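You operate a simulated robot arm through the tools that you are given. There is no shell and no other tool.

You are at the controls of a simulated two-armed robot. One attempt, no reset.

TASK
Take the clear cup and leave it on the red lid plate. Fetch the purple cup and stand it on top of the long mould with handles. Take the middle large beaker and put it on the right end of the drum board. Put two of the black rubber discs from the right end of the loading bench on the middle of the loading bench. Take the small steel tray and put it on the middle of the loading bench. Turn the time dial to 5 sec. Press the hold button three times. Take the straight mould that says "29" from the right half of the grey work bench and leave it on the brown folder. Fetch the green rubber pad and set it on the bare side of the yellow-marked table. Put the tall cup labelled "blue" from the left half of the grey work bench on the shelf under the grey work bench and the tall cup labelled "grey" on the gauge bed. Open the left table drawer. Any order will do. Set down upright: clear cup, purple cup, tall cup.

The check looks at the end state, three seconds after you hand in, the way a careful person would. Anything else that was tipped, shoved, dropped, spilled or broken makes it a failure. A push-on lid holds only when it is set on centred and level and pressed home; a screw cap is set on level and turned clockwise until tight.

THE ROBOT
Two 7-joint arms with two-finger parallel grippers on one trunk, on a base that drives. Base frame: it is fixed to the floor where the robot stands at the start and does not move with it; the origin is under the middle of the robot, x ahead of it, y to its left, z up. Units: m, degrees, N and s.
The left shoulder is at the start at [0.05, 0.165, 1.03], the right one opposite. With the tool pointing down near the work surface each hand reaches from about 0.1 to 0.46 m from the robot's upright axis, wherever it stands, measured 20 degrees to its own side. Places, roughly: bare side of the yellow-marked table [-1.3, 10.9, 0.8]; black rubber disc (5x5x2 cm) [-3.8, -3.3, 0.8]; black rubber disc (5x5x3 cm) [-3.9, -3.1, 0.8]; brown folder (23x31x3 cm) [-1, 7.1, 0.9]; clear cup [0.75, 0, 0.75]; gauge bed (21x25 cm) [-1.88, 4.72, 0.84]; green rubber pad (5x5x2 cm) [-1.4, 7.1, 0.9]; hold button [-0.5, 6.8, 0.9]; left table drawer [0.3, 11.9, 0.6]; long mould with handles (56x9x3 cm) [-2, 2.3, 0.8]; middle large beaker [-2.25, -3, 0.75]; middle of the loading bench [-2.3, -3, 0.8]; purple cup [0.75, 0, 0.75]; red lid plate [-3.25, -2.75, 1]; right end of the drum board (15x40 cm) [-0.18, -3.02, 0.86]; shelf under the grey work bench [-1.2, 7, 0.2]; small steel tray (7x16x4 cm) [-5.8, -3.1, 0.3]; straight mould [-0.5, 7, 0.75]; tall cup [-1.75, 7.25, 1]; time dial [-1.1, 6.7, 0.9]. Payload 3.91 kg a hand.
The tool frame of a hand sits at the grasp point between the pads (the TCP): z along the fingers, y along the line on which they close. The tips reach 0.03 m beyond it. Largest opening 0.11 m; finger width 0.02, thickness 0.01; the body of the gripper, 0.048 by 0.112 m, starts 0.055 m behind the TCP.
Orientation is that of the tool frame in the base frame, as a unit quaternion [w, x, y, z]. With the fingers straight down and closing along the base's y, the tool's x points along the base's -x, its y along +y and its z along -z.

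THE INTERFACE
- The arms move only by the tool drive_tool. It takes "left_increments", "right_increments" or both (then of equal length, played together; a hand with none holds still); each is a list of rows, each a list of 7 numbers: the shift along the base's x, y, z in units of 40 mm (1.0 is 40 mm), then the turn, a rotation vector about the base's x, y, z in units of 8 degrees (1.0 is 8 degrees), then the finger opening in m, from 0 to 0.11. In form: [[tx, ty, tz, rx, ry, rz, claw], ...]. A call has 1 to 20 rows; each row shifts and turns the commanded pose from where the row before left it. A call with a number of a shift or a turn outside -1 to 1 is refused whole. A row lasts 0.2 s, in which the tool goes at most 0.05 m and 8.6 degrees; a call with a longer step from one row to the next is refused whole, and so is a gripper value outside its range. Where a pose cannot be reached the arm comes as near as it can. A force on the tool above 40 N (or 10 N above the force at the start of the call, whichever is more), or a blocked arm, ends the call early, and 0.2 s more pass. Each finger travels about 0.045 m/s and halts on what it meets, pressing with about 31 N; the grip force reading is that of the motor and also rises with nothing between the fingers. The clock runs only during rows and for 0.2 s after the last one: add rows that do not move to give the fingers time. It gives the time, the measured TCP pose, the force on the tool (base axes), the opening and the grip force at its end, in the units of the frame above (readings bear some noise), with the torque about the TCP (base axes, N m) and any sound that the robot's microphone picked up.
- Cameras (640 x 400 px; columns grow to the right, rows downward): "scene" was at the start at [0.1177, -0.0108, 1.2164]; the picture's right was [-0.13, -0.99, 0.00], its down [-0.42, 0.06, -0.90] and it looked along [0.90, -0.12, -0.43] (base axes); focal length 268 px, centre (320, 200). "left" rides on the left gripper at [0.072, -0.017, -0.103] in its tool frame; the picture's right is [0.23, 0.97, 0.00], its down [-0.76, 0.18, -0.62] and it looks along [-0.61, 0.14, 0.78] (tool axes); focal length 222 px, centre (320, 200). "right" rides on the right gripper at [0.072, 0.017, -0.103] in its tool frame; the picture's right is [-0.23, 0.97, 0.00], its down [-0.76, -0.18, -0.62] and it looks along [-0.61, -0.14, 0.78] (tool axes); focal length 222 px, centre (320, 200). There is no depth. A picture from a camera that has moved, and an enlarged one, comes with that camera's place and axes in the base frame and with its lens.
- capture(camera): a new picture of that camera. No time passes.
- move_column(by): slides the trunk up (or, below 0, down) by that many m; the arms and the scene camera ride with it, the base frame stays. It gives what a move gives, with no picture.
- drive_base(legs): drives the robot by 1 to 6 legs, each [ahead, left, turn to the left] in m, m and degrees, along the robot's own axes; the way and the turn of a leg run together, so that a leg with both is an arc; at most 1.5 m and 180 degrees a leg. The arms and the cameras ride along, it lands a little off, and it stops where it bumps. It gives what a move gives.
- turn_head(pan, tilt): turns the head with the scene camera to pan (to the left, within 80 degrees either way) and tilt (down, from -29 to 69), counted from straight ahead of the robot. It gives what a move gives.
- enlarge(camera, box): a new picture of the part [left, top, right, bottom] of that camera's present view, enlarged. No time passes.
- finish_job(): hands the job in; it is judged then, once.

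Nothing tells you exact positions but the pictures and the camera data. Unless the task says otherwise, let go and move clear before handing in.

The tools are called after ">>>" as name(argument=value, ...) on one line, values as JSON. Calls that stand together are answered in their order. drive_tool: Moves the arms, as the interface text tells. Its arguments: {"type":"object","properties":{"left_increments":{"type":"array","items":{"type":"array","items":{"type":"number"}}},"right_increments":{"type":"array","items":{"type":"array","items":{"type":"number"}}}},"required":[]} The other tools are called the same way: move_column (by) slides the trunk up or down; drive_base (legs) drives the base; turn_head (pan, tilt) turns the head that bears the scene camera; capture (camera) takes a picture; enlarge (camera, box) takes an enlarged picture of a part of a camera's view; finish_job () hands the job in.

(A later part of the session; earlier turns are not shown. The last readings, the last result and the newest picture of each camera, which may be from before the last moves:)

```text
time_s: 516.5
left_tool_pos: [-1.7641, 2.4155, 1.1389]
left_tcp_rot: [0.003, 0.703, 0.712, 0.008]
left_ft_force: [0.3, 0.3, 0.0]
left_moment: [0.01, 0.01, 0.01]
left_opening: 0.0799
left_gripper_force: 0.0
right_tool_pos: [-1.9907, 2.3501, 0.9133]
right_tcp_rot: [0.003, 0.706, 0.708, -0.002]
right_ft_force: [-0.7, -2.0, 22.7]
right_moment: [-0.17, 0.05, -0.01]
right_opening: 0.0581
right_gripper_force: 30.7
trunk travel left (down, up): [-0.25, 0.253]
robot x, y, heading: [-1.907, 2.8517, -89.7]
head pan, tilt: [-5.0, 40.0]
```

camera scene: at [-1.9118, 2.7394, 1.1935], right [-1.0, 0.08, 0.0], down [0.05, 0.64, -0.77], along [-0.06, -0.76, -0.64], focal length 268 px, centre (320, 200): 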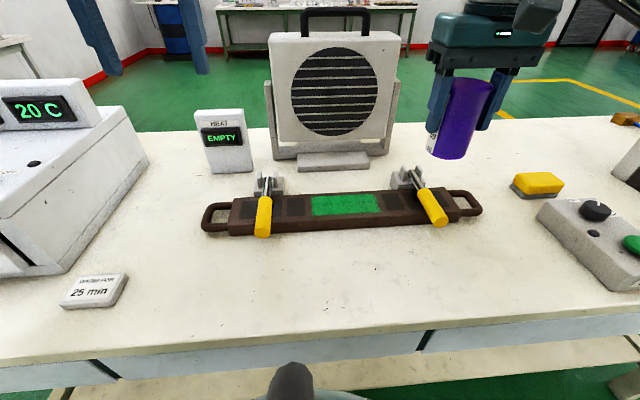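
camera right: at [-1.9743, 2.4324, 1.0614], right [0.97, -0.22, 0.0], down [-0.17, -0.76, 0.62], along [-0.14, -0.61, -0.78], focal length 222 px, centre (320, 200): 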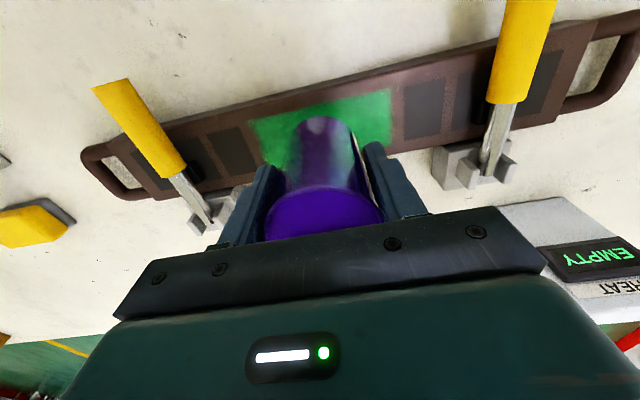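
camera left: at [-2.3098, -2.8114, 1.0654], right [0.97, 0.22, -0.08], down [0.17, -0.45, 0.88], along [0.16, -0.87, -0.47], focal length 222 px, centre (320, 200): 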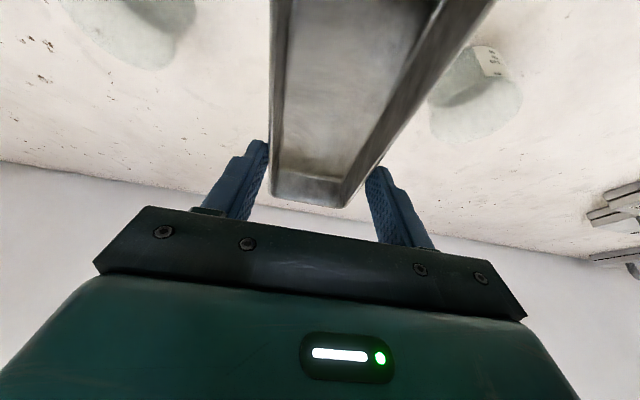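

Contact (23 N at z 0.913). Releasing and rising.

>>> drive_tool(right_increments=[[0, 0, 0.07, 0, 0, 0, 0.03], [0, 0, 0.01, 0, 0, 0, 0.03], [0, 0, 0, 0, 0, 0, 0.064], [0, 0, 0, 0, 0, 0, 0.075], [0, 0, 0, 0, 0, 0, 0.09], [0, 0, 0, 0, 0, 0, 0.09], [0, 0, 0, 0, 0, 0, 0.09], [0, 0, 0.5, 0, 0, 0, 0.09], [0, 0, 1, 0, 0, 0, 0.09], [0, 0, 1, 0, 0, 0, 0.09], [0, 0, 1, 0, 0, 0, 0.09], [0, 0.5, 0.5, 0, 0, 0, 0.09], [0, 0, 0, 0, 0, 0, 0.09]])

>>> capture(camera="scene")

>>> enlarge(camera="scene", box=[250, 100, 440, 250])

```text
time_s: 519.3
left_tool_pos: [-1.764, 2.4124, 1.1394]
left_tcp_rot: [0.002, 0.703, 0.711, 0.009]
left_ft_force: [0.3, 0.5, 0.1]
left_moment: [0.01, 0.04, -0.01]
left_opening: 0.0801
left_gripper_force: 0.0
right_tool_pos: [-1.9909, 2.3682, 1.0739]
right_tcp_rot: [0.0, 0.705, 0.709, 0.0]
right_ft_force: [0.6, 0.1, 0.8]
right_moment: [0.01, -0.01, 0.03]
right_opening: 0.0899
right_gripper_force: 0.1
trunk travel left (down, up): [-0.25, 0.253]
robot x, y, heading: [-1.9009, 2.8533, -89.9]
head pan, tilt: [-5.0, 40.0]
```

```text
taken
camera scene: at [-1.9118, 2.7394, 1.1934], right [-1.0, 0.08, 0.0], down [0.05, 0.64, -0.77], along [-0.06, -0.76, -0.64], focal length 268 px, centre (320, 200)
```

scene: 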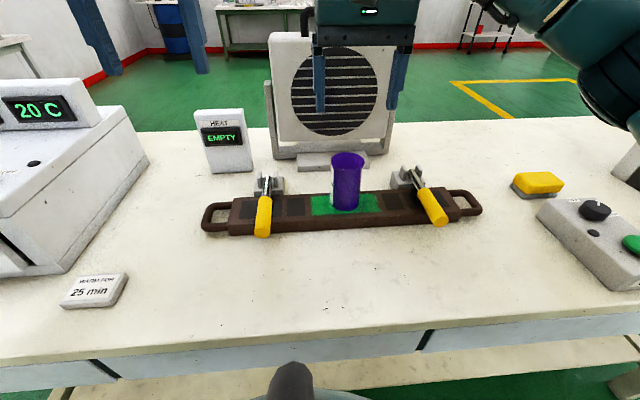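

```text
2.67 times, centred on (345, 175) of scene
camera zoom: at [-1.9118, 2.7394, 1.1934], right [-1.0, 0.08, 0.0], down [0.05, 0.64, -0.77], along [-0.06, -0.76, -0.64], focal length 716 px, centre (253, 267)
```

zoom: 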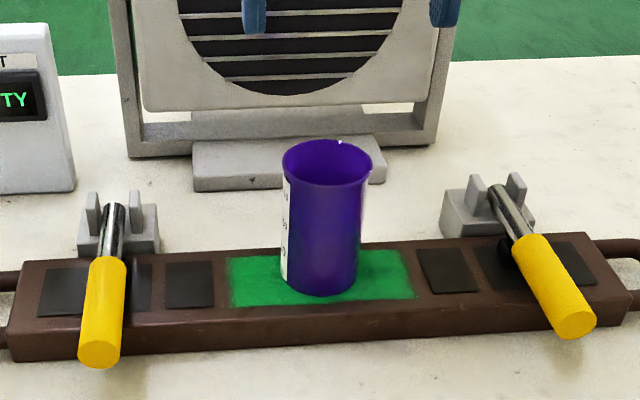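

The purple cup stands on the mould. Now north to the grey work bench: back out, turn around, and look up the east aisle.

>>> drive_base(legs=[[-0.35, 0, 0], [0, 0, 180], [0, -1.45, 0]])

>>> turn_head(pan=0, tilt=15)

>>> capture(camera="scene")

```text
time_s: 541.4
left_tool_pos: [-0.5745, 3.6133, 1.139]
left_tcp_rot: [-0.009, -0.701, 0.713, 0.004]
left_ft_force: [-0.4, -0.2, -0.5]
left_moment: [-0.01, 0.0, 0.0]
left_opening: 0.08
left_gripper_force: 0.1
right_tool_pos: [-0.3454, 3.6511, 1.0745]
right_tcp_rot: [0.001, -0.698, 0.716, 0.0]
right_ft_force: [0.6, 0.3, -0.3]
right_moment: [0.03, -0.02, -0.01]
right_opening: 0.0899
right_gripper_force: 0.0
trunk travel left (down, up): [-0.25, 0.253]
robot x, y, heading: [-0.45, 3.1742, 88.5]
head pan, tilt: [-5.0, 40.0]
```

```text
time_s: 542.2
left_tool_pos: [-0.5746, 3.6146, 1.1385]
left_tcp_rot: [-0.009, -0.7, 0.714, 0.003]
left_ft_force: [0.2, -0.8, -0.2]
left_moment: [0.02, 0.0, 0.01]
left_opening: 0.0803
left_gripper_force: 0.0
right_tool_pos: [-0.3453, 3.6519, 1.0735]
right_tcp_rot: [0.001, -0.697, 0.717, 0.0]
right_ft_force: [0.1, 0.6, -0.8]
right_moment: [0.02, 0.02, -0.05]
right_opening: 0.0903
right_gripper_force: 0.0
trunk travel left (down, up): [-0.25, 0.253]
robot x, y, heading: [-0.4484, 3.1712, 88.6]
head pan, tilt: [0.0, 15.0]
```

```text
taken
camera scene: at [-0.4485, 3.2956, 1.2329], right [1.0, -0.03, 0.0], down [-0.01, -0.26, -0.97], along [0.03, 0.97, -0.26], focal length 268 px, centre (320, 200)
```

scene: 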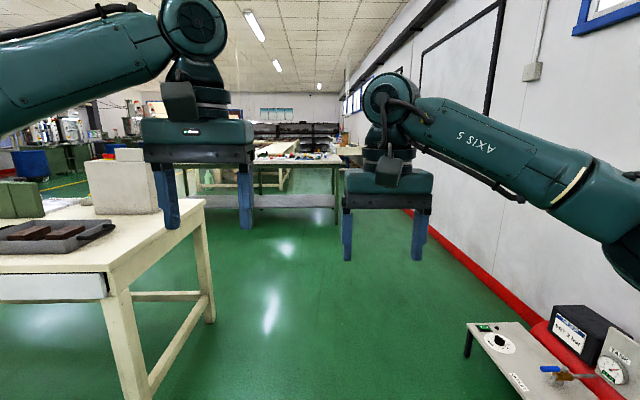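

The aisle is clear up to the green-legged bench at y≈6.6. Driving ahead.

>>> drive_base(legs=[[1.25, 0, 1.4], [1.2, 0.3, 0]])

>>> turn_head(pan=0, tilt=22)

>>> capture(camera="scene")

>>> turn_head(pan=40, tilt=22)

>>> capture(camera="scene")

```text
time_s: 554.5
left_tool_pos: [-0.8422, 6.0823, 1.1391]
left_tcp_rot: [-0.009, -0.704, 0.71, 0.003]
left_ft_force: [-0.3, 0.0, -0.8]
left_moment: [0.03, -0.02, 0.0]
left_opening: 0.0799
left_gripper_force: 0.1
right_tool_pos: [-0.6134, 6.1232, 1.0726]
right_tcp_rot: [0.0, -0.703, 0.712, 0.0]
right_ft_force: [0.1, 0.1, -1.1]
right_moment: [-0.01, 0.01, 0.0]
right_opening: 0.0902
right_gripper_force: 0.0
trunk travel left (down, up): [-0.25, 0.253]
robot x, y, heading: [-0.7131, 5.6411, 89.3]
head pan, tilt: [0.0, 15.0]
```

```text
time_s: 555.1
left_tool_pos: [-0.8419, 6.0817, 1.1388]
left_tcp_rot: [-0.009, -0.704, 0.71, 0.003]
left_ft_force: [-0.6, 0.0, 0.1]
left_moment: [0.0, 0.01, -0.02]
left_opening: 0.0803
left_gripper_force: 0.0
right_tool_pos: [-0.6144, 6.1227, 1.0746]
right_tcp_rot: [0.001, -0.702, 0.712, 0.001]
right_ft_force: [-0.4, -0.1, 0.2]
right_moment: [0.0, 0.02, -0.02]
right_opening: 0.0899
right_gripper_force: 0.1
trunk travel left (down, up): [-0.25, 0.253]
robot x, y, heading: [-0.7106, 5.638, 89.3]
head pan, tilt: [0.0, 22.0]
```

```text
taken
camera scene: at [-0.7124, 5.7643, 1.2216], right [1.0, -0.01, 0.0], down [-0.01, -0.37, -0.93], along [0.01, 0.93, -0.37], focal length 268 px, centre (320, 200)
```

scene: 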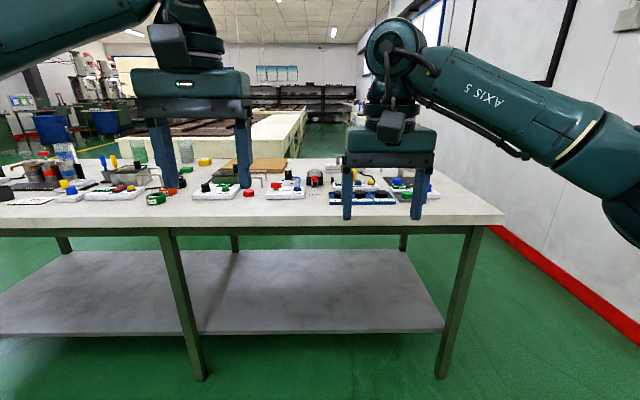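

```text
time_s: 556.2
left_tool_pos: [-0.8429, 6.0817, 1.1397]
left_tcp_rot: [-0.008, -0.705, 0.709, 0.002]
left_ft_force: [-0.2, -0.4, -0.2]
left_moment: [0.0, 0.03, -0.03]
left_opening: 0.0801
left_gripper_force: 0.1
right_tool_pos: [-0.6139, 6.1215, 1.0739]
right_tcp_rot: [0.001, -0.703, 0.711, 0.001]
right_ft_force: [0.4, -0.4, 0.5]
right_moment: [0.0, -0.03, 0.01]
right_opening: 0.09
right_gripper_force: 0.1
trunk travel left (down, up): [-0.25, 0.253]
robot x, y, heading: [-0.7081, 5.6408, 89.2]
head pan, tilt: [40.0, 22.0]
```

```text
taken
camera scene: at [-0.7723, 5.7435, 1.2216], right [0.78, 0.63, 0.0], down [0.24, -0.29, -0.93], along [-0.59, 0.72, -0.37], focal length 268 px, centre (320, 200)
```

scene: 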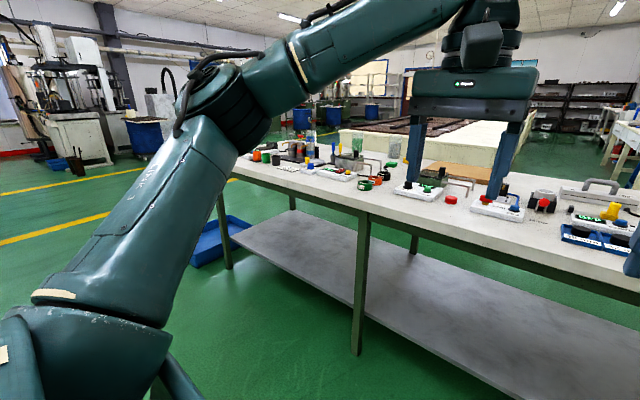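

>>> turn_head(pan=0, tilt=22)

>>> enlarge(camera="scene", box=[0, 130, 200, 230])

>>> enlarge(camera="scene", box=[150, 140, 350, 240])

>>> enlarge(camera="scene", box=[310, 140, 510, 240])

```text
time_s: 557.3
left_tool_pos: [-0.8427, 6.0819, 1.1393]
left_tcp_rot: [-0.008, -0.705, 0.709, 0.002]
left_ft_force: [0.5, 0.2, 0.5]
left_moment: [0.01, -0.01, -0.01]
left_opening: 0.0799
left_gripper_force: 0.0
right_tool_pos: [-0.6147, 6.1218, 1.0736]
right_tcp_rot: [0.0, -0.702, 0.712, 0.0]
right_ft_force: [0.5, -0.3, -0.3]
right_moment: [0.01, 0.01, 0.01]
right_opening: 0.0903
right_gripper_force: 0.0
trunk travel left (down, up): [-0.25, 0.253]
robot x, y, heading: [-0.7085, 5.6403, 89.4]
head pan, tilt: [0.0, 22.0]
```

```text
3.20 times, centred on (100, 180) of scene
camera zoom: at [-0.7125, 5.7643, 1.2216], right [1.0, -0.01, 0.0], down [0.0, -0.37, -0.93], along [0.01, 0.93, -0.37], focal length 859 px, centre (1024, 264)
```

zoom: 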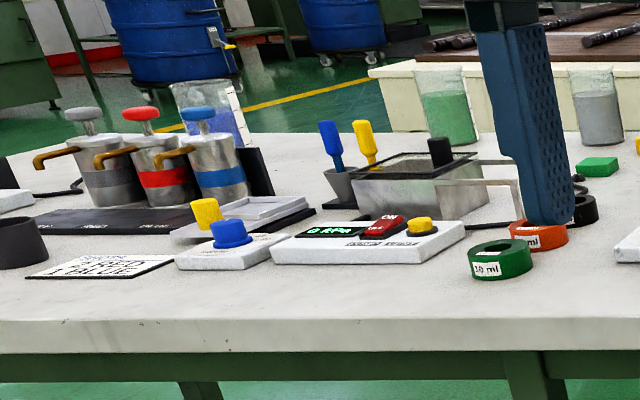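

```text
3.20 times, centred on (250, 190) of scene
camera zoom: at [-0.7125, 5.7643, 1.2216], right [1.0, -0.01, 0.0], down [0.0, -0.37, -0.93], along [0.01, 0.93, -0.37], focal length 859 px, centre (544, 232)
```

zoom: 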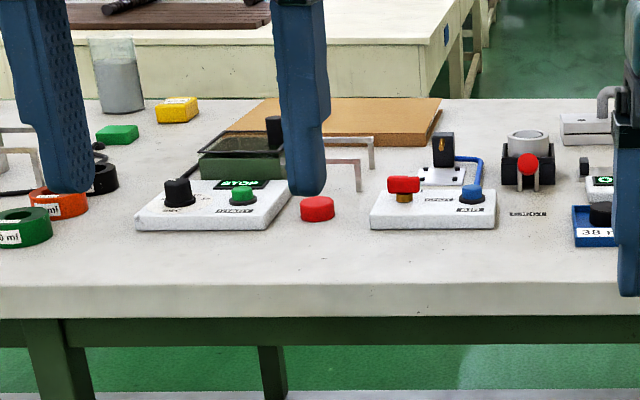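

```text
3.20 times, centred on (410, 190) of scene
camera zoom: at [-0.7125, 5.7643, 1.2216], right [1.0, -0.01, 0.0], down [0.0, -0.37, -0.93], along [0.01, 0.93, -0.37], focal length 859 px, centre (32, 232)
```

zoom: 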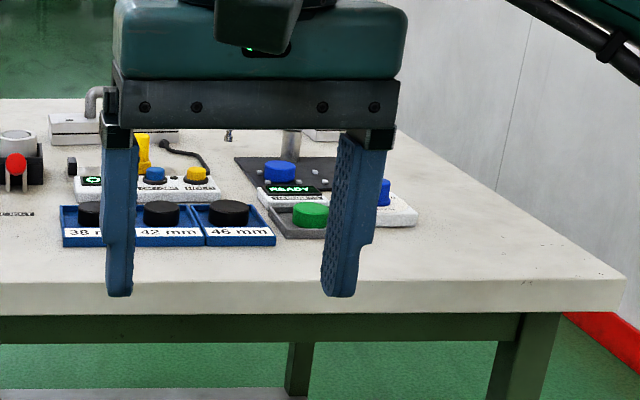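

The bench is cluttered with small devices. I'll spread my hands apart and move closer for a clear view of the right half.

>>> drive_tool(left_increments=[[-0.8, -0.3, 0.3, 0, 0, 0, 0.08], [-0.8, -0.3, 0.3, 0, 0, 0, 0.08], [-0.8, -0.3, 0, 0, 0, 0, 0.08], [-0.8, -0.3, 0, 0, 0, 0, 0.08], [-0.8, 0, 0, 0, 0, 0, 0.08], [0, 0, 0, 0, 0, 0, 0.08]], right_increments=[[0.8, -0.5, 0.4, 0, 0, 0, 0.08], [0.8, -0.5, 0.4, 0, 0, 0, 0.08], [0.8, -0.4, 0.4, 0, 0, 0, 0.08], [0.8, -0.4, 0.4, 0, 0, 0, 0.08], [0.8, 0, 0.4, 0, 0, 0, 0.08], [0.8, 0, 0, 0, 0, 0, 0.08]])

>>> drive_base(legs=[[0.5, -0.05, 0.6]])

>>> turn_head(pan=0, tilt=35)

>>> capture(camera="scene")

```text
time_s: 558.7
left_tool_pos: [-1.003, 6.0349, 1.1635]
left_tcp_rot: [-0.009, -0.705, 0.709, 0.002]
left_ft_force: [0.1, -0.8, -0.6]
left_moment: [0.01, 0.0, 0.0]
left_opening: 0.0799
left_gripper_force: 0.1
right_tool_pos: [-0.4209, 6.0496, 1.1543]
right_tcp_rot: [0.0, -0.703, 0.711, 0.002]
right_ft_force: [0.3, 0.9, -0.1]
right_moment: [0.0, -0.02, -0.01]
right_opening: 0.0799
right_gripper_force: 0.1
trunk travel left (down, up): [-0.25, 0.253]
robot x, y, heading: [-0.7103, 5.6425, 89.0]
head pan, tilt: [0.0, 22.0]
```

```text
time_s: 561.7
left_tool_pos: [-0.9534, 6.5327, 1.1624]
left_tcp_rot: [0.009, 0.709, -0.705, -0.003]
left_ft_force: [0.3, -0.2, -0.5]
left_moment: [0.0, 0.01, 0.01]
left_opening: 0.0799
left_gripper_force: 0.1
right_tool_pos: [-0.3727, 6.5556, 1.153]
right_tcp_rot: [0.0, -0.707, 0.708, 0.0]
right_ft_force: [-0.2, -0.2, -0.3]
right_moment: [-0.01, -0.03, -0.03]
right_opening: 0.0801
right_gripper_force: 0.1
trunk travel left (down, up): [-0.25, 0.253]
robot x, y, heading: [-0.6567, 6.1457, 89.9]
head pan, tilt: [0.0, 22.0]
```

```text
time_s: 562.4
left_tool_pos: [-0.9533, 6.5331, 1.1629]
left_tcp_rot: [0.008, 0.709, -0.705, -0.002]
left_ft_force: [-0.9, -0.8, -0.2]
left_moment: [0.01, 0.02, 0.01]
left_opening: 0.0799
left_gripper_force: 0.1
right_tool_pos: [-0.3736, 6.5544, 1.1542]
right_tcp_rot: [0.0, -0.707, 0.707, 0.001]
right_ft_force: [-0.6, 0.1, 0.5]
right_moment: [0.0, -0.01, 0.03]
right_opening: 0.0801
right_gripper_force: 0.1
trunk travel left (down, up): [-0.25, 0.253]
robot x, y, heading: [-0.6551, 6.1455, 89.8]
head pan, tilt: [0.0, 35.0]
```

```text
taken
camera scene: at [-0.6602, 6.2618, 1.201], right [1.0, 0.0, 0.0], down [0.0, -0.57, -0.82], along [0.0, 0.82, -0.57], focal length 268 px, centre (320, 200)
```

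scene: 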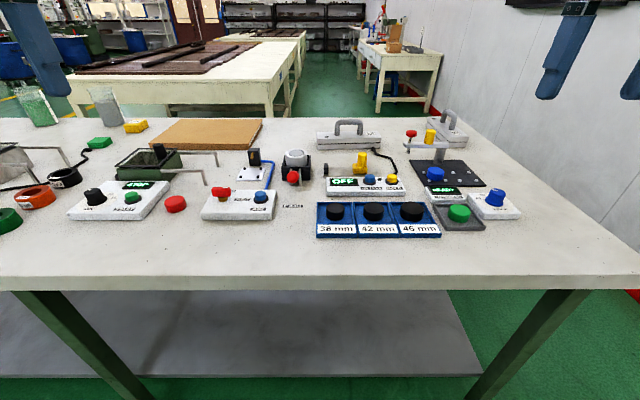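

>>> enlarge(camera="scene", box=[60, 110, 320, 240])

>>> enlarge(camera="scene", box=[280, 110, 540, 250])

```text
2.46 times, centred on (190, 175) of scene
camera zoom: at [-0.6602, 6.2618, 1.201], right [1.0, 0.0, 0.0], down [0.0, -0.57, -0.82], along [0.0, 0.82, -0.57], focal length 661 px, centre (640, 262)
```

zoom: 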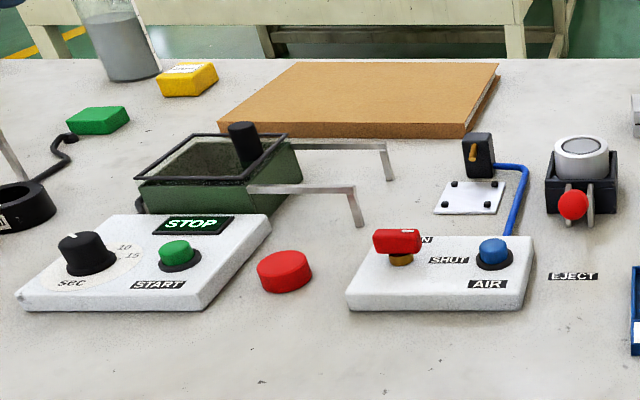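

```text
2.46 times, centred on (410, 180) of scene
camera zoom: at [-0.6602, 6.2618, 1.201], right [1.0, 0.0, 0.0], down [0.0, -0.57, -0.82], along [0.0, 0.82, -0.57], focal length 661 px, centre (98, 249)
```

zoom: 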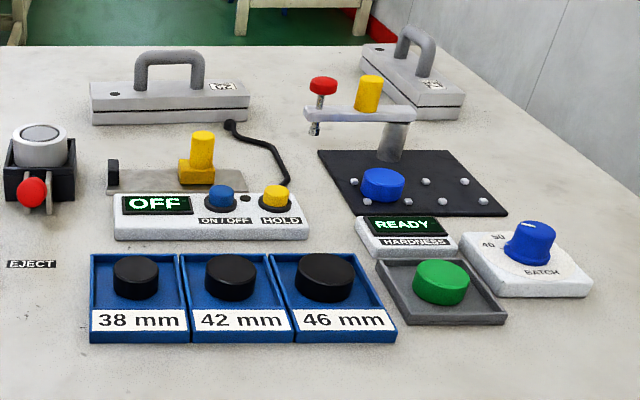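

>>> enlarge(camera="scene", box=[310, 105, 390, 160])

>>> enlarge(camera="scene", box=[400, 100, 480, 155])

>>> enlarge(camera="scene", box=[65, 175, 185, 235])

```text
7.27 times, centred on (350, 132) of scene
camera zoom: at [-0.6602, 6.2618, 1.201], right [1.0, 0.0, 0.0], down [0.0, -0.57, -0.82], along [0.0, 0.82, -0.57], focal length 1952 px, centre (102, 691)
```

zoom: 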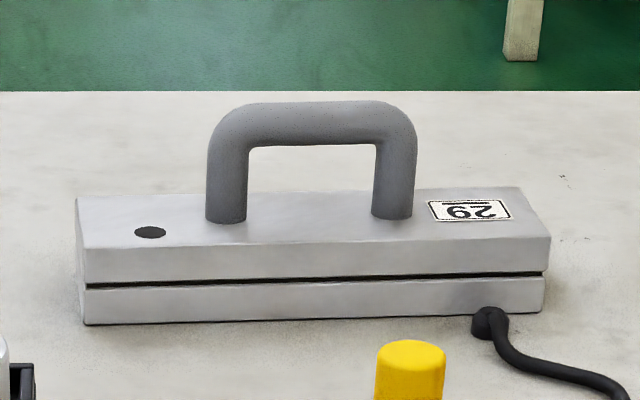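

```text
7.27 times, centred on (440, 128) of scene
camera zoom: at [-0.6602, 6.2618, 1.201], right [1.0, 0.0, 0.0], down [0.0, -0.57, -0.82], along [0.0, 0.82, -0.57], focal length 1952 px, centre (-553, 727)
```

zoom: 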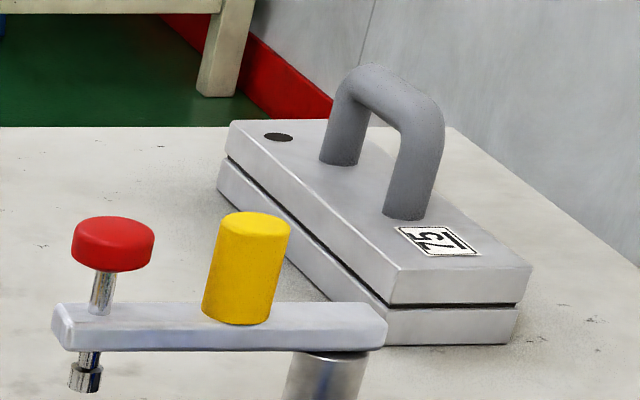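

```text
5.33 times, centred on (125, 205) of scene
camera zoom: at [-0.6602, 6.2618, 1.201], right [1.0, 0.0, 0.0], down [0.0, -0.57, -0.82], along [0.0, 0.82, -0.57], focal length 1432 px, centre (1360, 173)
```

zoom: 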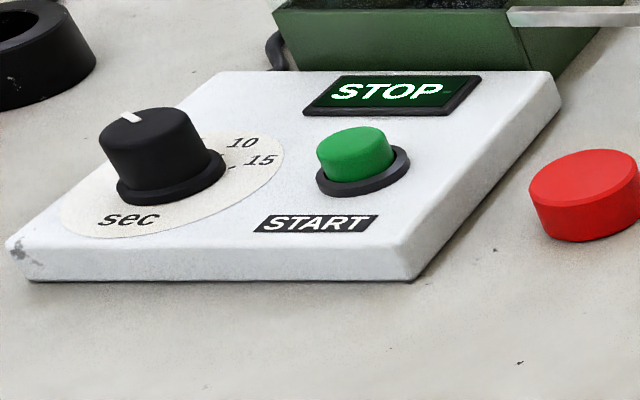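

The HOLD button (yellow, OFF panel) is near (-0.50,6.76,0.91); the time dial with "sec" scale near (-1.09,6.69,0.92); mould "29" is at the back right. First I'll move in to press HOLD.

>>> drive_base(legs=[[0.11, 0, 0]])

>>> drive_tool(right_increments=[[-0.8, 0.5, -0.3, 0, 0, 0, 0.0], [-0.8, 0.5, -0.3, 0, 0, 0, 0.0], [-0.8, 0.5, -0.3, 0, 0, 0, 0.0], [-0.8, 0.5, -0.3, 0, 0, 0, 0.0], [0, 0, 0, 0, 0, 0, 0.0], [0, 0, 0, 0, 0, 0, 0.0], [0, 0, 0, 0, 0, 0, 0.0], [0, 0, 0, 0, 0, 0, 0.0], [0, 0, 0, 0, 0, 0, 0.0]])

>>> turn_head(pan=-10, tilt=42)

>>> capture(camera="scene")

>>> capture(camera="right")

>>> capture(camera="left")

```text
time_s: 563.6
left_tool_pos: [-0.9532, 6.6436, 1.1629]
left_tcp_rot: [0.008, 0.709, -0.705, -0.002]
left_ft_force: [0.2, 0.0, -0.2]
left_moment: [0.0, 0.0, 0.02]
left_opening: 0.0798
left_gripper_force: 0.0
right_tool_pos: [-0.3724, 6.6662, 1.1528]
right_tcp_rot: [0.0, -0.706, 0.708, 0.0]
right_ft_force: [0.5, 0.2, 0.1]
right_moment: [-0.05, 0.01, 0.0]
right_opening: 0.0801
right_gripper_force: 0.1
trunk travel left (down, up): [-0.25, 0.253]
robot x, y, heading: [-0.6557, 6.2507, 89.8]
head pan, tilt: [0.0, 35.0]
```

```text
time_s: 565.6
left_tool_pos: [-0.9535, 6.6429, 1.1625]
left_tcp_rot: [0.008, 0.708, -0.706, -0.002]
left_ft_force: [-0.5, 0.2, -0.2]
left_moment: [0.02, 0.01, 0.03]
left_opening: 0.0799
left_gripper_force: 0.1
right_tool_pos: [-0.5009, 6.7443, 1.1047]
right_tcp_rot: [0.002, -0.707, 0.707, 0.001]
right_ft_force: [0.1, -0.5, 0.2]
right_moment: [-0.01, -0.03, -0.04]
right_opening: 0.0002
right_gripper_force: 31.4
trunk travel left (down, up): [-0.25, 0.253]
robot x, y, heading: [-0.6575, 6.2485, 90.0]
head pan, tilt: [0.0, 35.0]
```

```text
time_s: 566.3
left_tool_pos: [-0.9536, 6.6423, 1.1626]
left_tcp_rot: [0.009, 0.709, -0.705, -0.002]
left_ft_force: [-0.9, 0.1, -0.5]
left_moment: [0.0, 0.01, 0.0]
left_opening: 0.0802
left_gripper_force: 0.0
right_tool_pos: [-0.5007, 6.7447, 1.1056]
right_tcp_rot: [0.0, -0.707, 0.708, 0.0]
right_ft_force: [-0.3, -0.4, 0.6]
right_moment: [-0.01, -0.01, 0.02]
right_opening: 0.0
right_gripper_force: 30.6
trunk travel left (down, up): [-0.25, 0.253]
robot x, y, heading: [-0.6568, 6.2546, 89.8]
head pan, tilt: [-10.0, 42.0]
```

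```text
taken
camera scene: at [-0.6455, 6.3653, 1.1905], right [0.98, -0.18, 0.0], down [-0.12, -0.66, -0.74], along [0.13, 0.73, -0.67], focal length 268 px, centre (320, 200)
```

scene: 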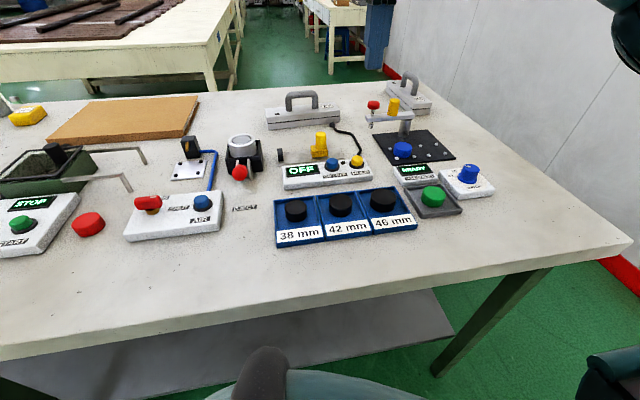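

```text
taken
camera right: at [-0.5177, 6.672, 1.2082], right [-0.97, 0.23, 0.0], down [0.18, 0.76, 0.62], along [0.14, 0.61, -0.78], focal length 222 px, centre (320, 200)
```

right: 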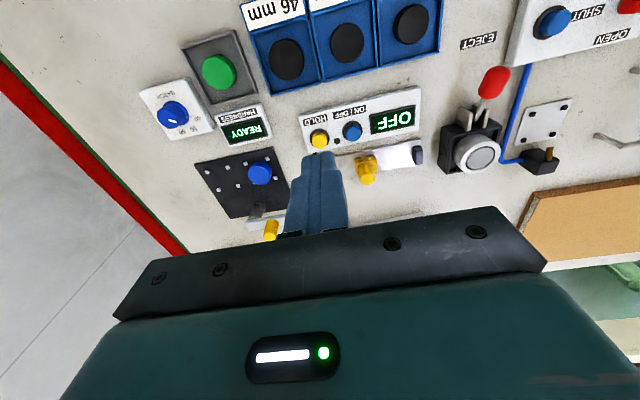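

```text
taken
camera left: at [-0.9349, 6.5721, 1.2662], right [-0.97, -0.23, 0.02], down [-0.17, 0.77, 0.62], along [-0.16, 0.6, -0.79], focal length 222 px, centre (320, 200)
```

left: 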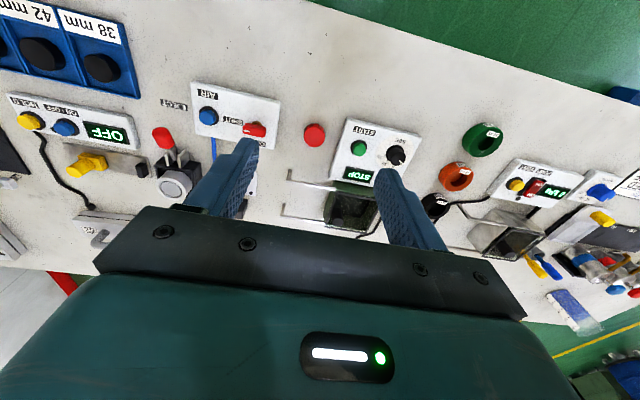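

>>> enlarge(camera="right", box=[280, 90, 440, 190])

>>> enlarge(camera="scene", box=[270, 80, 410, 260])

```text
4.00 times, centred on (360, 140) of right
camera zoom: at [-0.5177, 6.672, 1.2082], right [-0.97, 0.23, 0.0], down [0.18, 0.76, 0.62], along [0.14, 0.61, -0.78], focal length 888 px, centre (160, 440)
```

zoom: 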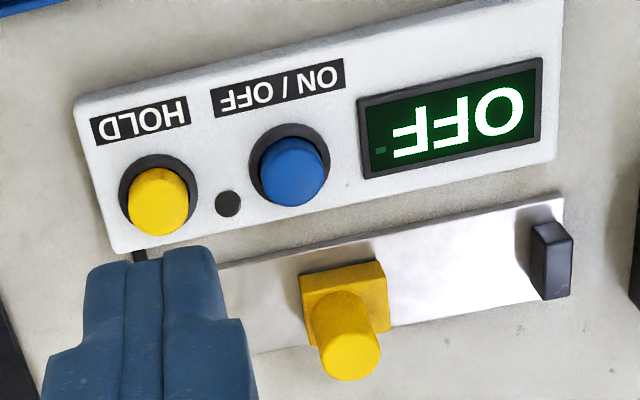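

```text
2.22 times, centred on (340, 170) of scene
camera zoom: at [-0.6455, 6.3653, 1.1905], right [0.98, -0.18, 0.0], down [-0.12, -0.66, -0.74], along [0.13, 0.73, -0.67], focal length 596 px, centre (276, 267)
```

zoom: 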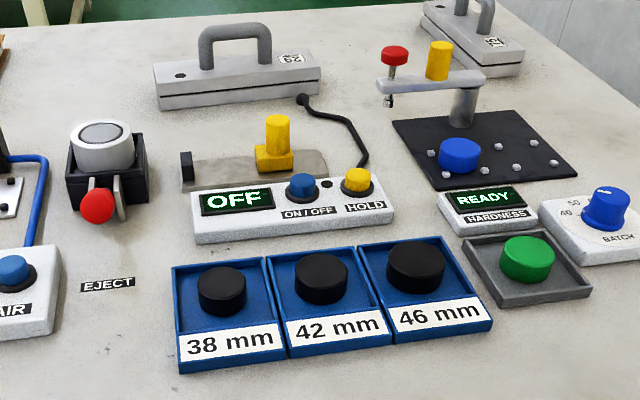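

HOLD button top is at about (-0.486, 6.815, 0.88). Positioning the closed fingers above it.

>>> drive_tool(right_increments=[[0.18, 0.88, 0, 0, 0, 0, 0.0], [0.18, 0.87, 0, 0, 0, 0, 0.0], [0, 0, -1, 0, 0, 0, 0.0], [0, 0, -1, 0, 0, 0, 0.0], [0, 0, -1, 0, 0, 0, 0.0], [0, 0, -0.5, 0, 0, 0, 0.0], [0, 0, 0, 0, 0, 0, 0.0]])

>>> capture(camera="right")

>>> enlarge(camera="scene", box=[300, 60, 440, 210])

```text
time_s: 567.9
left_tool_pos: [-0.9528, 6.6422, 1.1637]
left_tcp_rot: [0.009, 0.709, -0.705, -0.002]
left_ft_force: [1.0, -0.4, -1.0]
left_moment: [0.0, 0.02, -0.01]
left_opening: 0.08
left_gripper_force: 0.1
right_tool_pos: [-0.4859, 6.8145, 0.9671]
right_tcp_rot: [0.001, -0.706, 0.708, 0.002]
right_ft_force: [0.1, -0.7, -0.1]
right_moment: [0.0, 0.0, 0.04]
right_opening: 0.0
right_gripper_force: 30.7
trunk travel left (down, up): [-0.25, 0.253]
robot x, y, heading: [-0.6551, 6.2527, 89.9]
head pan, tilt: [-10.0, 42.0]
```

```text
taken
camera right: at [-0.5028, 6.7425, 1.0692], right [-0.97, 0.23, 0.0], down [0.18, 0.76, 0.63], along [0.14, 0.61, -0.78], focal length 222 px, centre (320, 200)
```

right: 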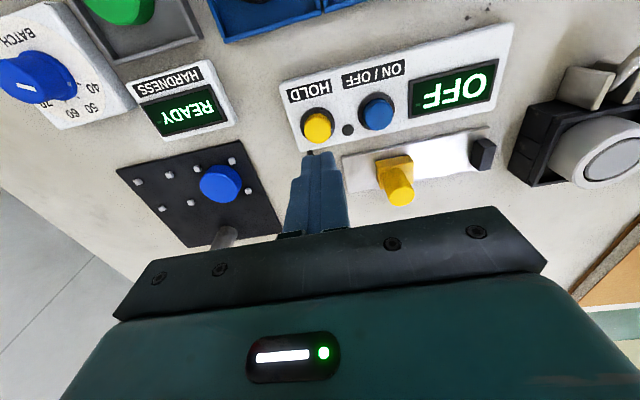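

```text
2.67 times, centred on (370, 135) of scene
camera zoom: at [-0.6455, 6.3652, 1.1905], right [0.98, -0.18, 0.0], down [-0.12, -0.66, -0.74], along [0.13, 0.73, -0.67], focal length 716 px, centre (187, 373)
```

zoom: 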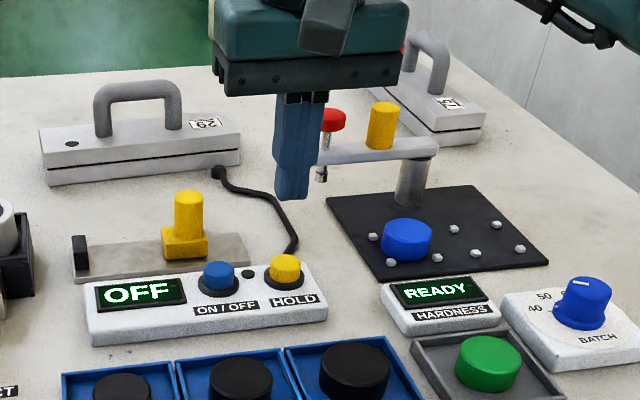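

>>> drive_tool(right_increments=[[0, -0.1, -0.6, 0, 0, 0, 0.0], [0, 0, -0.4, 0, 0, 0, 0.0], [0, 0, -0.2, 0, 0, 0, 0.0], [0, 0, -0.15, 0, 0, 0, 0.0], [0, 0, 0, 0, 0, 0, 0.0]])

>>> enlarge(camera="scene", box=[320, 100, 420, 200])

```text
time_s: 569.1
left_tool_pos: [-0.9534, 6.6413, 1.1639]
left_tcp_rot: [0.008, 0.709, -0.705, -0.003]
left_ft_force: [-0.2, -0.4, 0.6]
left_moment: [-0.01, 0.0, -0.01]
left_opening: 0.0799
left_gripper_force: 0.0
right_tool_pos: [-0.4859, 6.8111, 0.9129]
right_tcp_rot: [0.0, -0.706, 0.708, 0.002]
right_ft_force: [-0.3, -0.3, 1.3]
right_moment: [0.0, -0.01, 0.03]
right_opening: 0.0002
right_gripper_force: 31.0
trunk travel left (down, up): [-0.25, 0.253]
robot x, y, heading: [-0.6574, 6.2516, 89.9]
head pan, tilt: [-10.0, 42.0]
```

```text
4.00 times, centred on (370, 150) of scene
camera zoom: at [-0.6455, 6.3652, 1.1905], right [0.98, -0.18, 0.0], down [-0.12, -0.66, -0.74], along [0.13, 0.73, -0.67], focal length 1074 px, centre (120, 400)
```

zoom: 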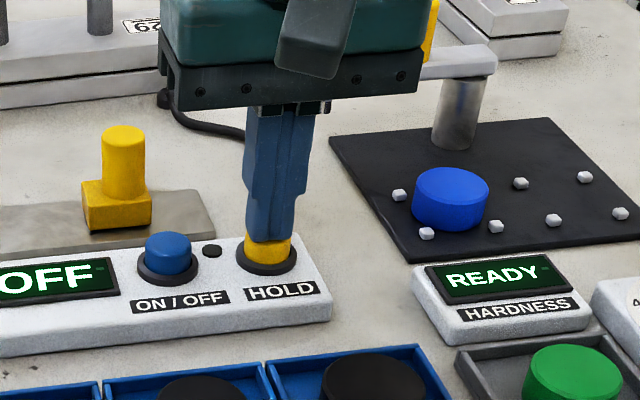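

>>> drive_tool(right_increments=[[0, 0, -0.05, 0, 0, 0, 0.0], [0, 0, -0.05, 0, 0, 0, 0.0], [0, 0, -0.05, 0, 0, 0, 0.0], [0, 0, 0, 0, 0, 0, 0.0]])

```text
time_s: 570.1
left_tool_pos: [-0.9526, 6.6426, 1.1645]
left_tcp_rot: [0.009, 0.709, -0.705, -0.002]
left_ft_force: [-0.2, -0.1, 0.5]
left_moment: [0.01, 0.02, 0.03]
left_opening: 0.0798
left_gripper_force: 0.0
right_tool_pos: [-0.4855, 6.8105, 0.9074]
right_tcp_rot: [0.001, -0.706, 0.709, 0.003]
right_ft_force: [2.1, 0.7, 7.4]
right_moment: [0.0, -0.07, 0.01]
right_opening: 0.0002
right_gripper_force: 30.5
trunk travel left (down, up): [-0.25, 0.253]
robot x, y, heading: [-0.6627, 6.2536, 89.7]
head pan, tilt: [-10.0, 42.0]
heard: click
```

Heard a click: first press. Release and repeat.

>>> drive_tool(right_increments=[[0, 0, 0.15, 0, 0, 0, 0.0], [0, 0, 0.15, 0, 0, 0, 0.0], [0, 0, 0, 0, 0, 0, 0.0], [0, 0, 0, 0, 0, 0, 0.0]])

>>> enlarge(camera="scene", box=[320, 100, 420, 200])

>>> drive_tool(right_increments=[[0, 0, -0.15, 0, 0, 0, 0.0], [0, 0, -0.05, 0, 0, 0, 0.0], [0, 0, -0.05, 0, 0, 0, 0.0], [0, 0, -0.05, 0, 0, 0, 0.0], [0, 0, 0, 0, 0, 0, 0.0]])

```text
time_s: 571.1
left_tool_pos: [-0.954, 6.6415, 1.1627]
left_tcp_rot: [0.008, 0.709, -0.705, -0.003]
left_ft_force: [0.6, -0.4, -0.3]
left_moment: [0.03, 0.0, 0.02]
left_opening: 0.0798
left_gripper_force: 0.0
right_tool_pos: [-0.4867, 6.8102, 0.9181]
right_tcp_rot: [0.001, -0.707, 0.708, 0.001]
right_ft_force: [0.2, -1.1, -0.2]
right_moment: [0.02, 0.0, 0.0]
right_opening: 0.0
right_gripper_force: 31.3
trunk travel left (down, up): [-0.25, 0.253]
robot x, y, heading: [-0.6592, 6.2517, 89.9]
head pan, tilt: [-10.0, 42.0]
```

```text
4.00 times, centred on (370, 150) of scene
camera zoom: at [-0.6455, 6.3653, 1.1904], right [0.98, -0.18, 0.0], down [-0.12, -0.66, -0.74], along [0.13, 0.73, -0.67], focal length 1074 px, centre (120, 400)
```

zoom: 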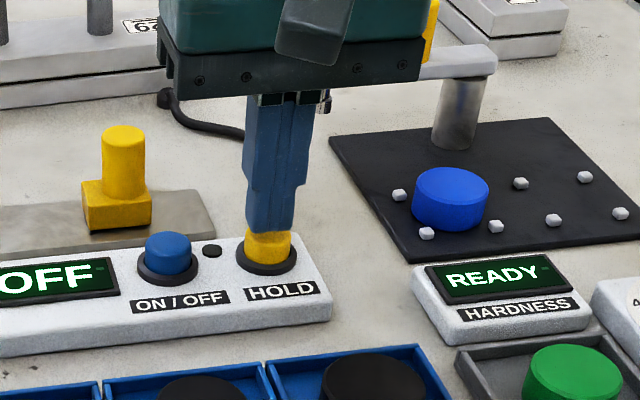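

```text
time_s: 572.3
left_tool_pos: [-0.953, 6.6426, 1.164]
left_tcp_rot: [0.009, 0.708, -0.706, -0.002]
left_ft_force: [1.2, 0.2, -0.4]
left_moment: [-0.01, -0.01, -0.01]
left_opening: 0.0799
left_gripper_force: 0.1
right_tool_pos: [-0.4866, 6.8119, 0.9074]
right_tcp_rot: [0.001, -0.706, 0.708, 0.002]
right_ft_force: [1.2, 3.3, 7.9]
right_moment: [0.05, -0.07, -0.02]
right_opening: 0.0
right_gripper_force: 31.3
trunk travel left (down, up): [-0.25, 0.253]
robot x, y, heading: [-0.6592, 6.2493, 90.1]
head pan, tilt: [-10.0, 42.0]
heard: click
```

Second click. Release and press the third time.

>>> drive_tool(right_increments=[[0, 0, 0.15, 0, 0, 0, 0.0], [0, 0, 0.15, 0, 0, 0, 0.0], [0, 0, 0, 0, 0, 0, 0.0], [0, 0, 0, 0, 0, 0, 0.0]])

>>> drive_tool(right_increments=[[0, 0, -0.15, 0, 0, 0, 0.0], [0, 0, -0.05, 0, 0, 0, 0.0], [0, 0, -0.05, 0, 0, 0, 0.0], [0, 0, -0.05, 0, 0, 0, 0.0], [0, 0, 0, 0, 0, 0, 0.0]])

```text
time_s: 573.3
left_tool_pos: [-0.953, 6.6427, 1.1642]
left_tcp_rot: [0.009, 0.709, -0.705, -0.003]
left_ft_force: [-0.2, 0.7, 0.0]
left_moment: [0.02, -0.01, -0.02]
left_opening: 0.0798
left_gripper_force: 0.1
right_tool_pos: [-0.486, 6.8103, 0.9182]
right_tcp_rot: [0.0, -0.707, 0.707, 0.0]
right_ft_force: [-0.4, -0.1, -0.4]
right_moment: [0.01, 0.01, 0.0]
right_opening: 0.0
right_gripper_force: 31.6
trunk travel left (down, up): [-0.25, 0.253]
robot x, y, heading: [-0.6535, 6.2551, 90.0]
head pan, tilt: [-10.0, 42.0]
```

```text
time_s: 574.5
left_tool_pos: [-0.9534, 6.6427, 1.1639]
left_tcp_rot: [0.008, 0.709, -0.705, -0.003]
left_ft_force: [0.6, -0.4, 0.0]
left_moment: [0.03, -0.01, 0.01]
left_opening: 0.0802
left_gripper_force: 0.1
right_tool_pos: [-0.4857, 6.8095, 0.9072]
right_tcp_rot: [0.001, -0.707, 0.708, 0.003]
right_ft_force: [-0.6, -0.6, 7.4]
right_moment: [0.0, -0.01, -0.06]
right_opening: 0.0
right_gripper_force: 31.0
trunk travel left (down, up): [-0.25, 0.253]
robot x, y, heading: [-0.6577, 6.254, 89.8]
head pan, tilt: [-10.0, 42.0]
heard: click
```

Third click; HOLD is done. Retract the right hand and inspect the time dial with the left camera.

>>> drive_tool(right_increments=[[0, 0, 1, 0, 0, 0, 0.0], [0, 0, 1, 0, 0, 0, 0.0], [0, 0, 1, 0, 0, 0, 0.0], [0.3, -0.8, 1, 0, 0, 0, 0.05], [0.5, -0.8, 0.8, 0, 0, 0, 0.08], [0.5, -0.8, 0, 0, 0, 0, 0.08], [0, 0, 0, 0, 0, 0, 0.08]])

>>> enlarge(camera="left", box=[330, 110, 430, 190])

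>>> enlarge(camera="scene", box=[260, 80, 420, 260])

```text
refused: row 4 steps farther than a row can; nothing moved
```

```text
5.00 times, centred on (380, 150) of left
camera zoom: at [-0.9351, 6.5715, 1.2664], right [-0.97, -0.23, 0.02], down [-0.17, 0.77, 0.62], along [-0.16, 0.6, -0.78], focal length 1111 px, centre (20, 450)
```

zoom: 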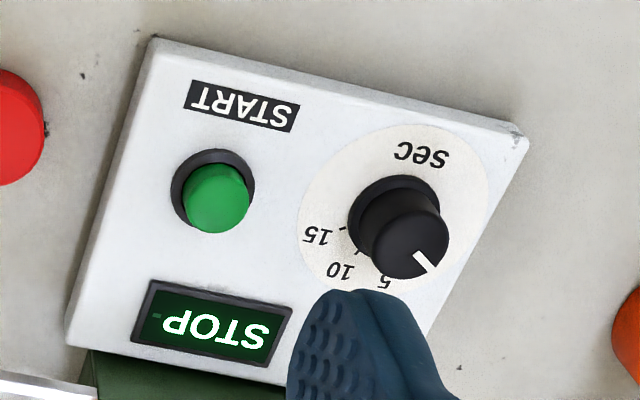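

```text
2.22 times, centred on (340, 170) of scene
camera zoom: at [-0.6457, 6.3647, 1.1906], right [0.98, -0.18, 0.0], down [-0.12, -0.66, -0.74], along [0.13, 0.73, -0.67], focal length 596 px, centre (276, 267)
```

zoom: 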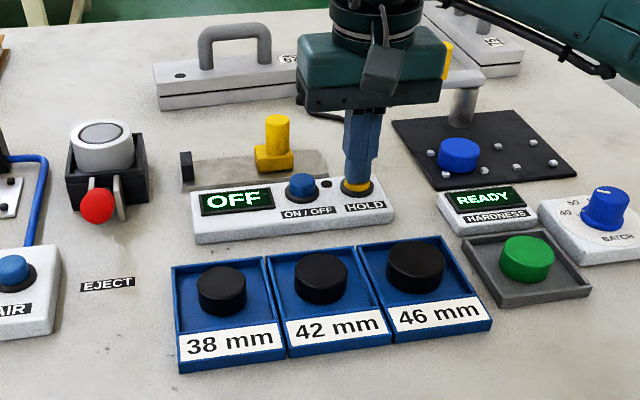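

>>> drive_tool(right_increments=[[0, 0, 1, 0, 0, 0, 0.0], [0, 0, 1, 0, 0, 0, 0.0], [0, 0, 1, 0, 0, 0, 0.0], [0, 0, 1, 0, 0, 0, 0.0], [0.3, -0.8, 0.5, 0, 0, 0, 0.05], [0.5, -0.8, 0, 0, 0, 0, 0.08], [0.5, -0.8, 0, 0, 0, 0, 0.08], [0, 0, 0, 0, 0, 0, 0.08]], left_increments=[[-0.7, 0.2, 0, 0, 0, 0, 0.08], [-0.7, 0.2, 0, 0, 0, 0, 0.08], [-0.7, 0.2, 0, 0, 0, 0, 0.08], [-0.7, 0.2, 0, 0, 0, 0, 0.08], [-0.7, 0.2, 0, 0, 0, 0, 0.08], [0, 0.2, -0.8, 0, 0, 0, 0.08], [0, 0, -0.8, 0, 0, 0, 0.08], [0, 0, 0, 0, 0, 0, 0.08]])

>>> capture(camera="left")

>>> turn_head(pan=25, tilt=42)

>>> capture(camera="scene")

```text
time_s: 576.3
left_tool_pos: [-1.0938, 6.6895, 1.0997]
left_tcp_rot: [0.008, 0.708, -0.706, -0.002]
left_ft_force: [-0.6, -0.7, -0.1]
left_moment: [-0.01, -0.01, -0.03]
left_opening: 0.0799
left_gripper_force: 0.0
right_tool_pos: [-0.4342, 6.7124, 1.0863]
right_tcp_rot: [0.001, -0.706, 0.708, 0.001]
right_ft_force: [0.8, -0.1, -0.3]
right_moment: [0.01, -0.01, -0.03]
right_opening: 0.08
right_gripper_force: 0.0
trunk travel left (down, up): [-0.25, 0.253]
robot x, y, heading: [-0.6597, 6.2529, 89.5]
head pan, tilt: [-10.0, 42.0]
```

```text
taken
camera left: at [-1.0758, 6.6197, 1.2022], right [-0.97, -0.23, 0.02], down [-0.17, 0.77, 0.62], along [-0.16, 0.6, -0.78], focal length 222 px, centre (320, 200)
```

left: 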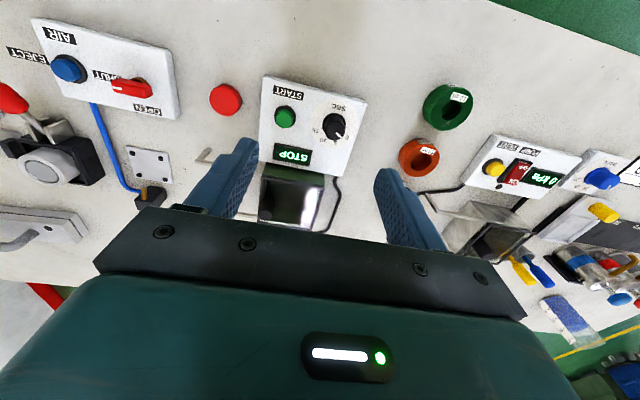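

```text
time_s: 577.3
left_tool_pos: [-1.0933, 6.6889, 1.0997]
left_tcp_rot: [0.009, 0.709, -0.705, -0.002]
left_ft_force: [-0.6, 0.4, 0.0]
left_moment: [0.02, 0.03, 0.01]
left_opening: 0.0799
left_gripper_force: 0.1
right_tool_pos: [-0.434, 6.7135, 1.0856]
right_tcp_rot: [-0.001, -0.707, 0.708, 0.001]
right_ft_force: [-0.7, -0.4, 0.0]
right_moment: [-0.01, 0.01, 0.0]
right_opening: 0.08
right_gripper_force: 0.1
trunk travel left (down, up): [-0.25, 0.253]
robot x, y, heading: [-0.6565, 6.2532, 89.7]
head pan, tilt: [25.0, 42.0]
```

```text
taken
camera scene: at [-0.6953, 6.3588, 1.1905], right [0.91, 0.42, 0.0], down [0.28, -0.61, -0.74], along [-0.31, 0.67, -0.67], focal length 268 px, centre (320, 200)
```

scene: 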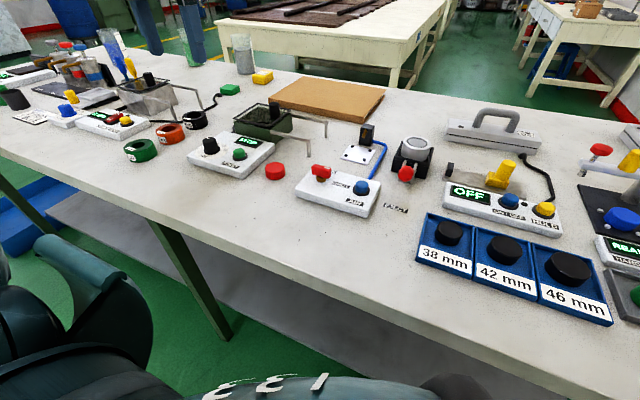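

>>> enlarge(camera="left", box=[260, 70, 380, 170])

>>> enlarge(camera="scene", box=[170, 110, 290, 200])

```text
4.00 times, centred on (320, 120) of left
camera zoom: at [-1.0757, 6.6196, 1.2025], right [-0.97, -0.23, 0.02], down [-0.17, 0.77, 0.62], along [-0.16, 0.6, -0.79], focal length 888 px, centre (320, 520)
```

zoom: 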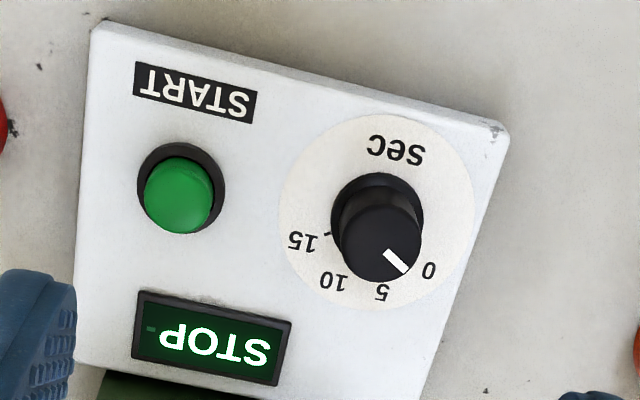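

```text
4.44 times, centred on (230, 155) of scene
camera zoom: at [-0.6953, 6.3588, 1.1905], right [0.91, 0.42, 0.0], down [0.28, -0.61, -0.74], along [-0.31, 0.67, -0.67], focal length 1193 px, centre (720, 400)
```

zoom: 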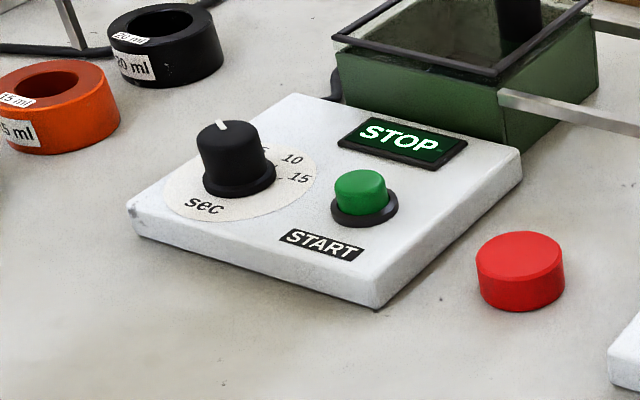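

The dial reads 0; "5" is one mark clockwise (≈36°). The knob's top is at (-1.128, 6.727, 0.898). I'll move the left hand over it.

>>> drive_tool(left_increments=[[-0.87, 0.95, 0, 0, 0, 0, 0.05], [0, 0, -1, 0, 0, 0, 0.05], [0, 0, -1, 0, 0, 0, 0.05], [0, 0, -1, 0, 0, 0, 0.05], [0, 0, -0.8, 0, 0, 0, 0.05], [0, 0, 0, 0, 0, 0, 0.05]])

>>> capture(camera="left")

>>> enlarge(camera="scene", box=[150, 60, 290, 200])

```text
refused: row 1 steps farther than a row can; nothing moved
```

```text
taken
camera left: at [-1.0757, 6.6196, 1.2025], right [-0.97, -0.23, 0.02], down [-0.17, 0.77, 0.62], along [-0.16, 0.6, -0.79], focal length 222 px, centre (320, 200)
```

left: 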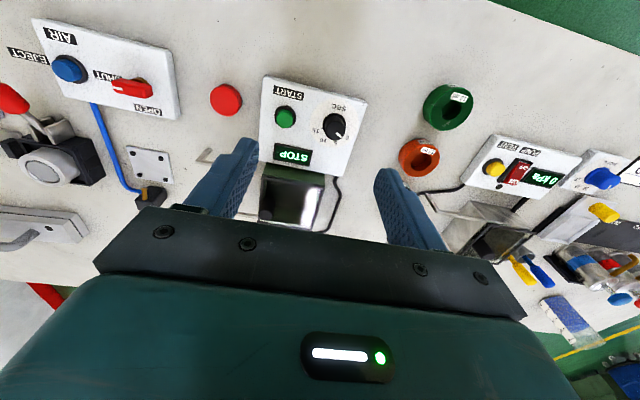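

```text
2.86 times, centred on (220, 130) of scene
camera zoom: at [-0.6953, 6.3588, 1.1905], right [0.91, 0.42, 0.0], down [0.28, -0.61, -0.74], along [-0.31, 0.67, -0.67], focal length 767 px, centre (606, 400)
```

zoom: 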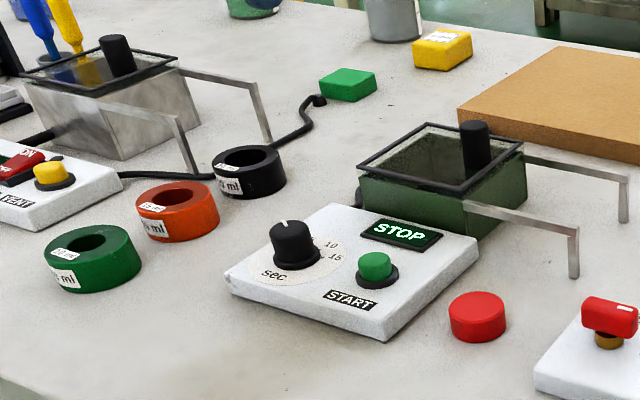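

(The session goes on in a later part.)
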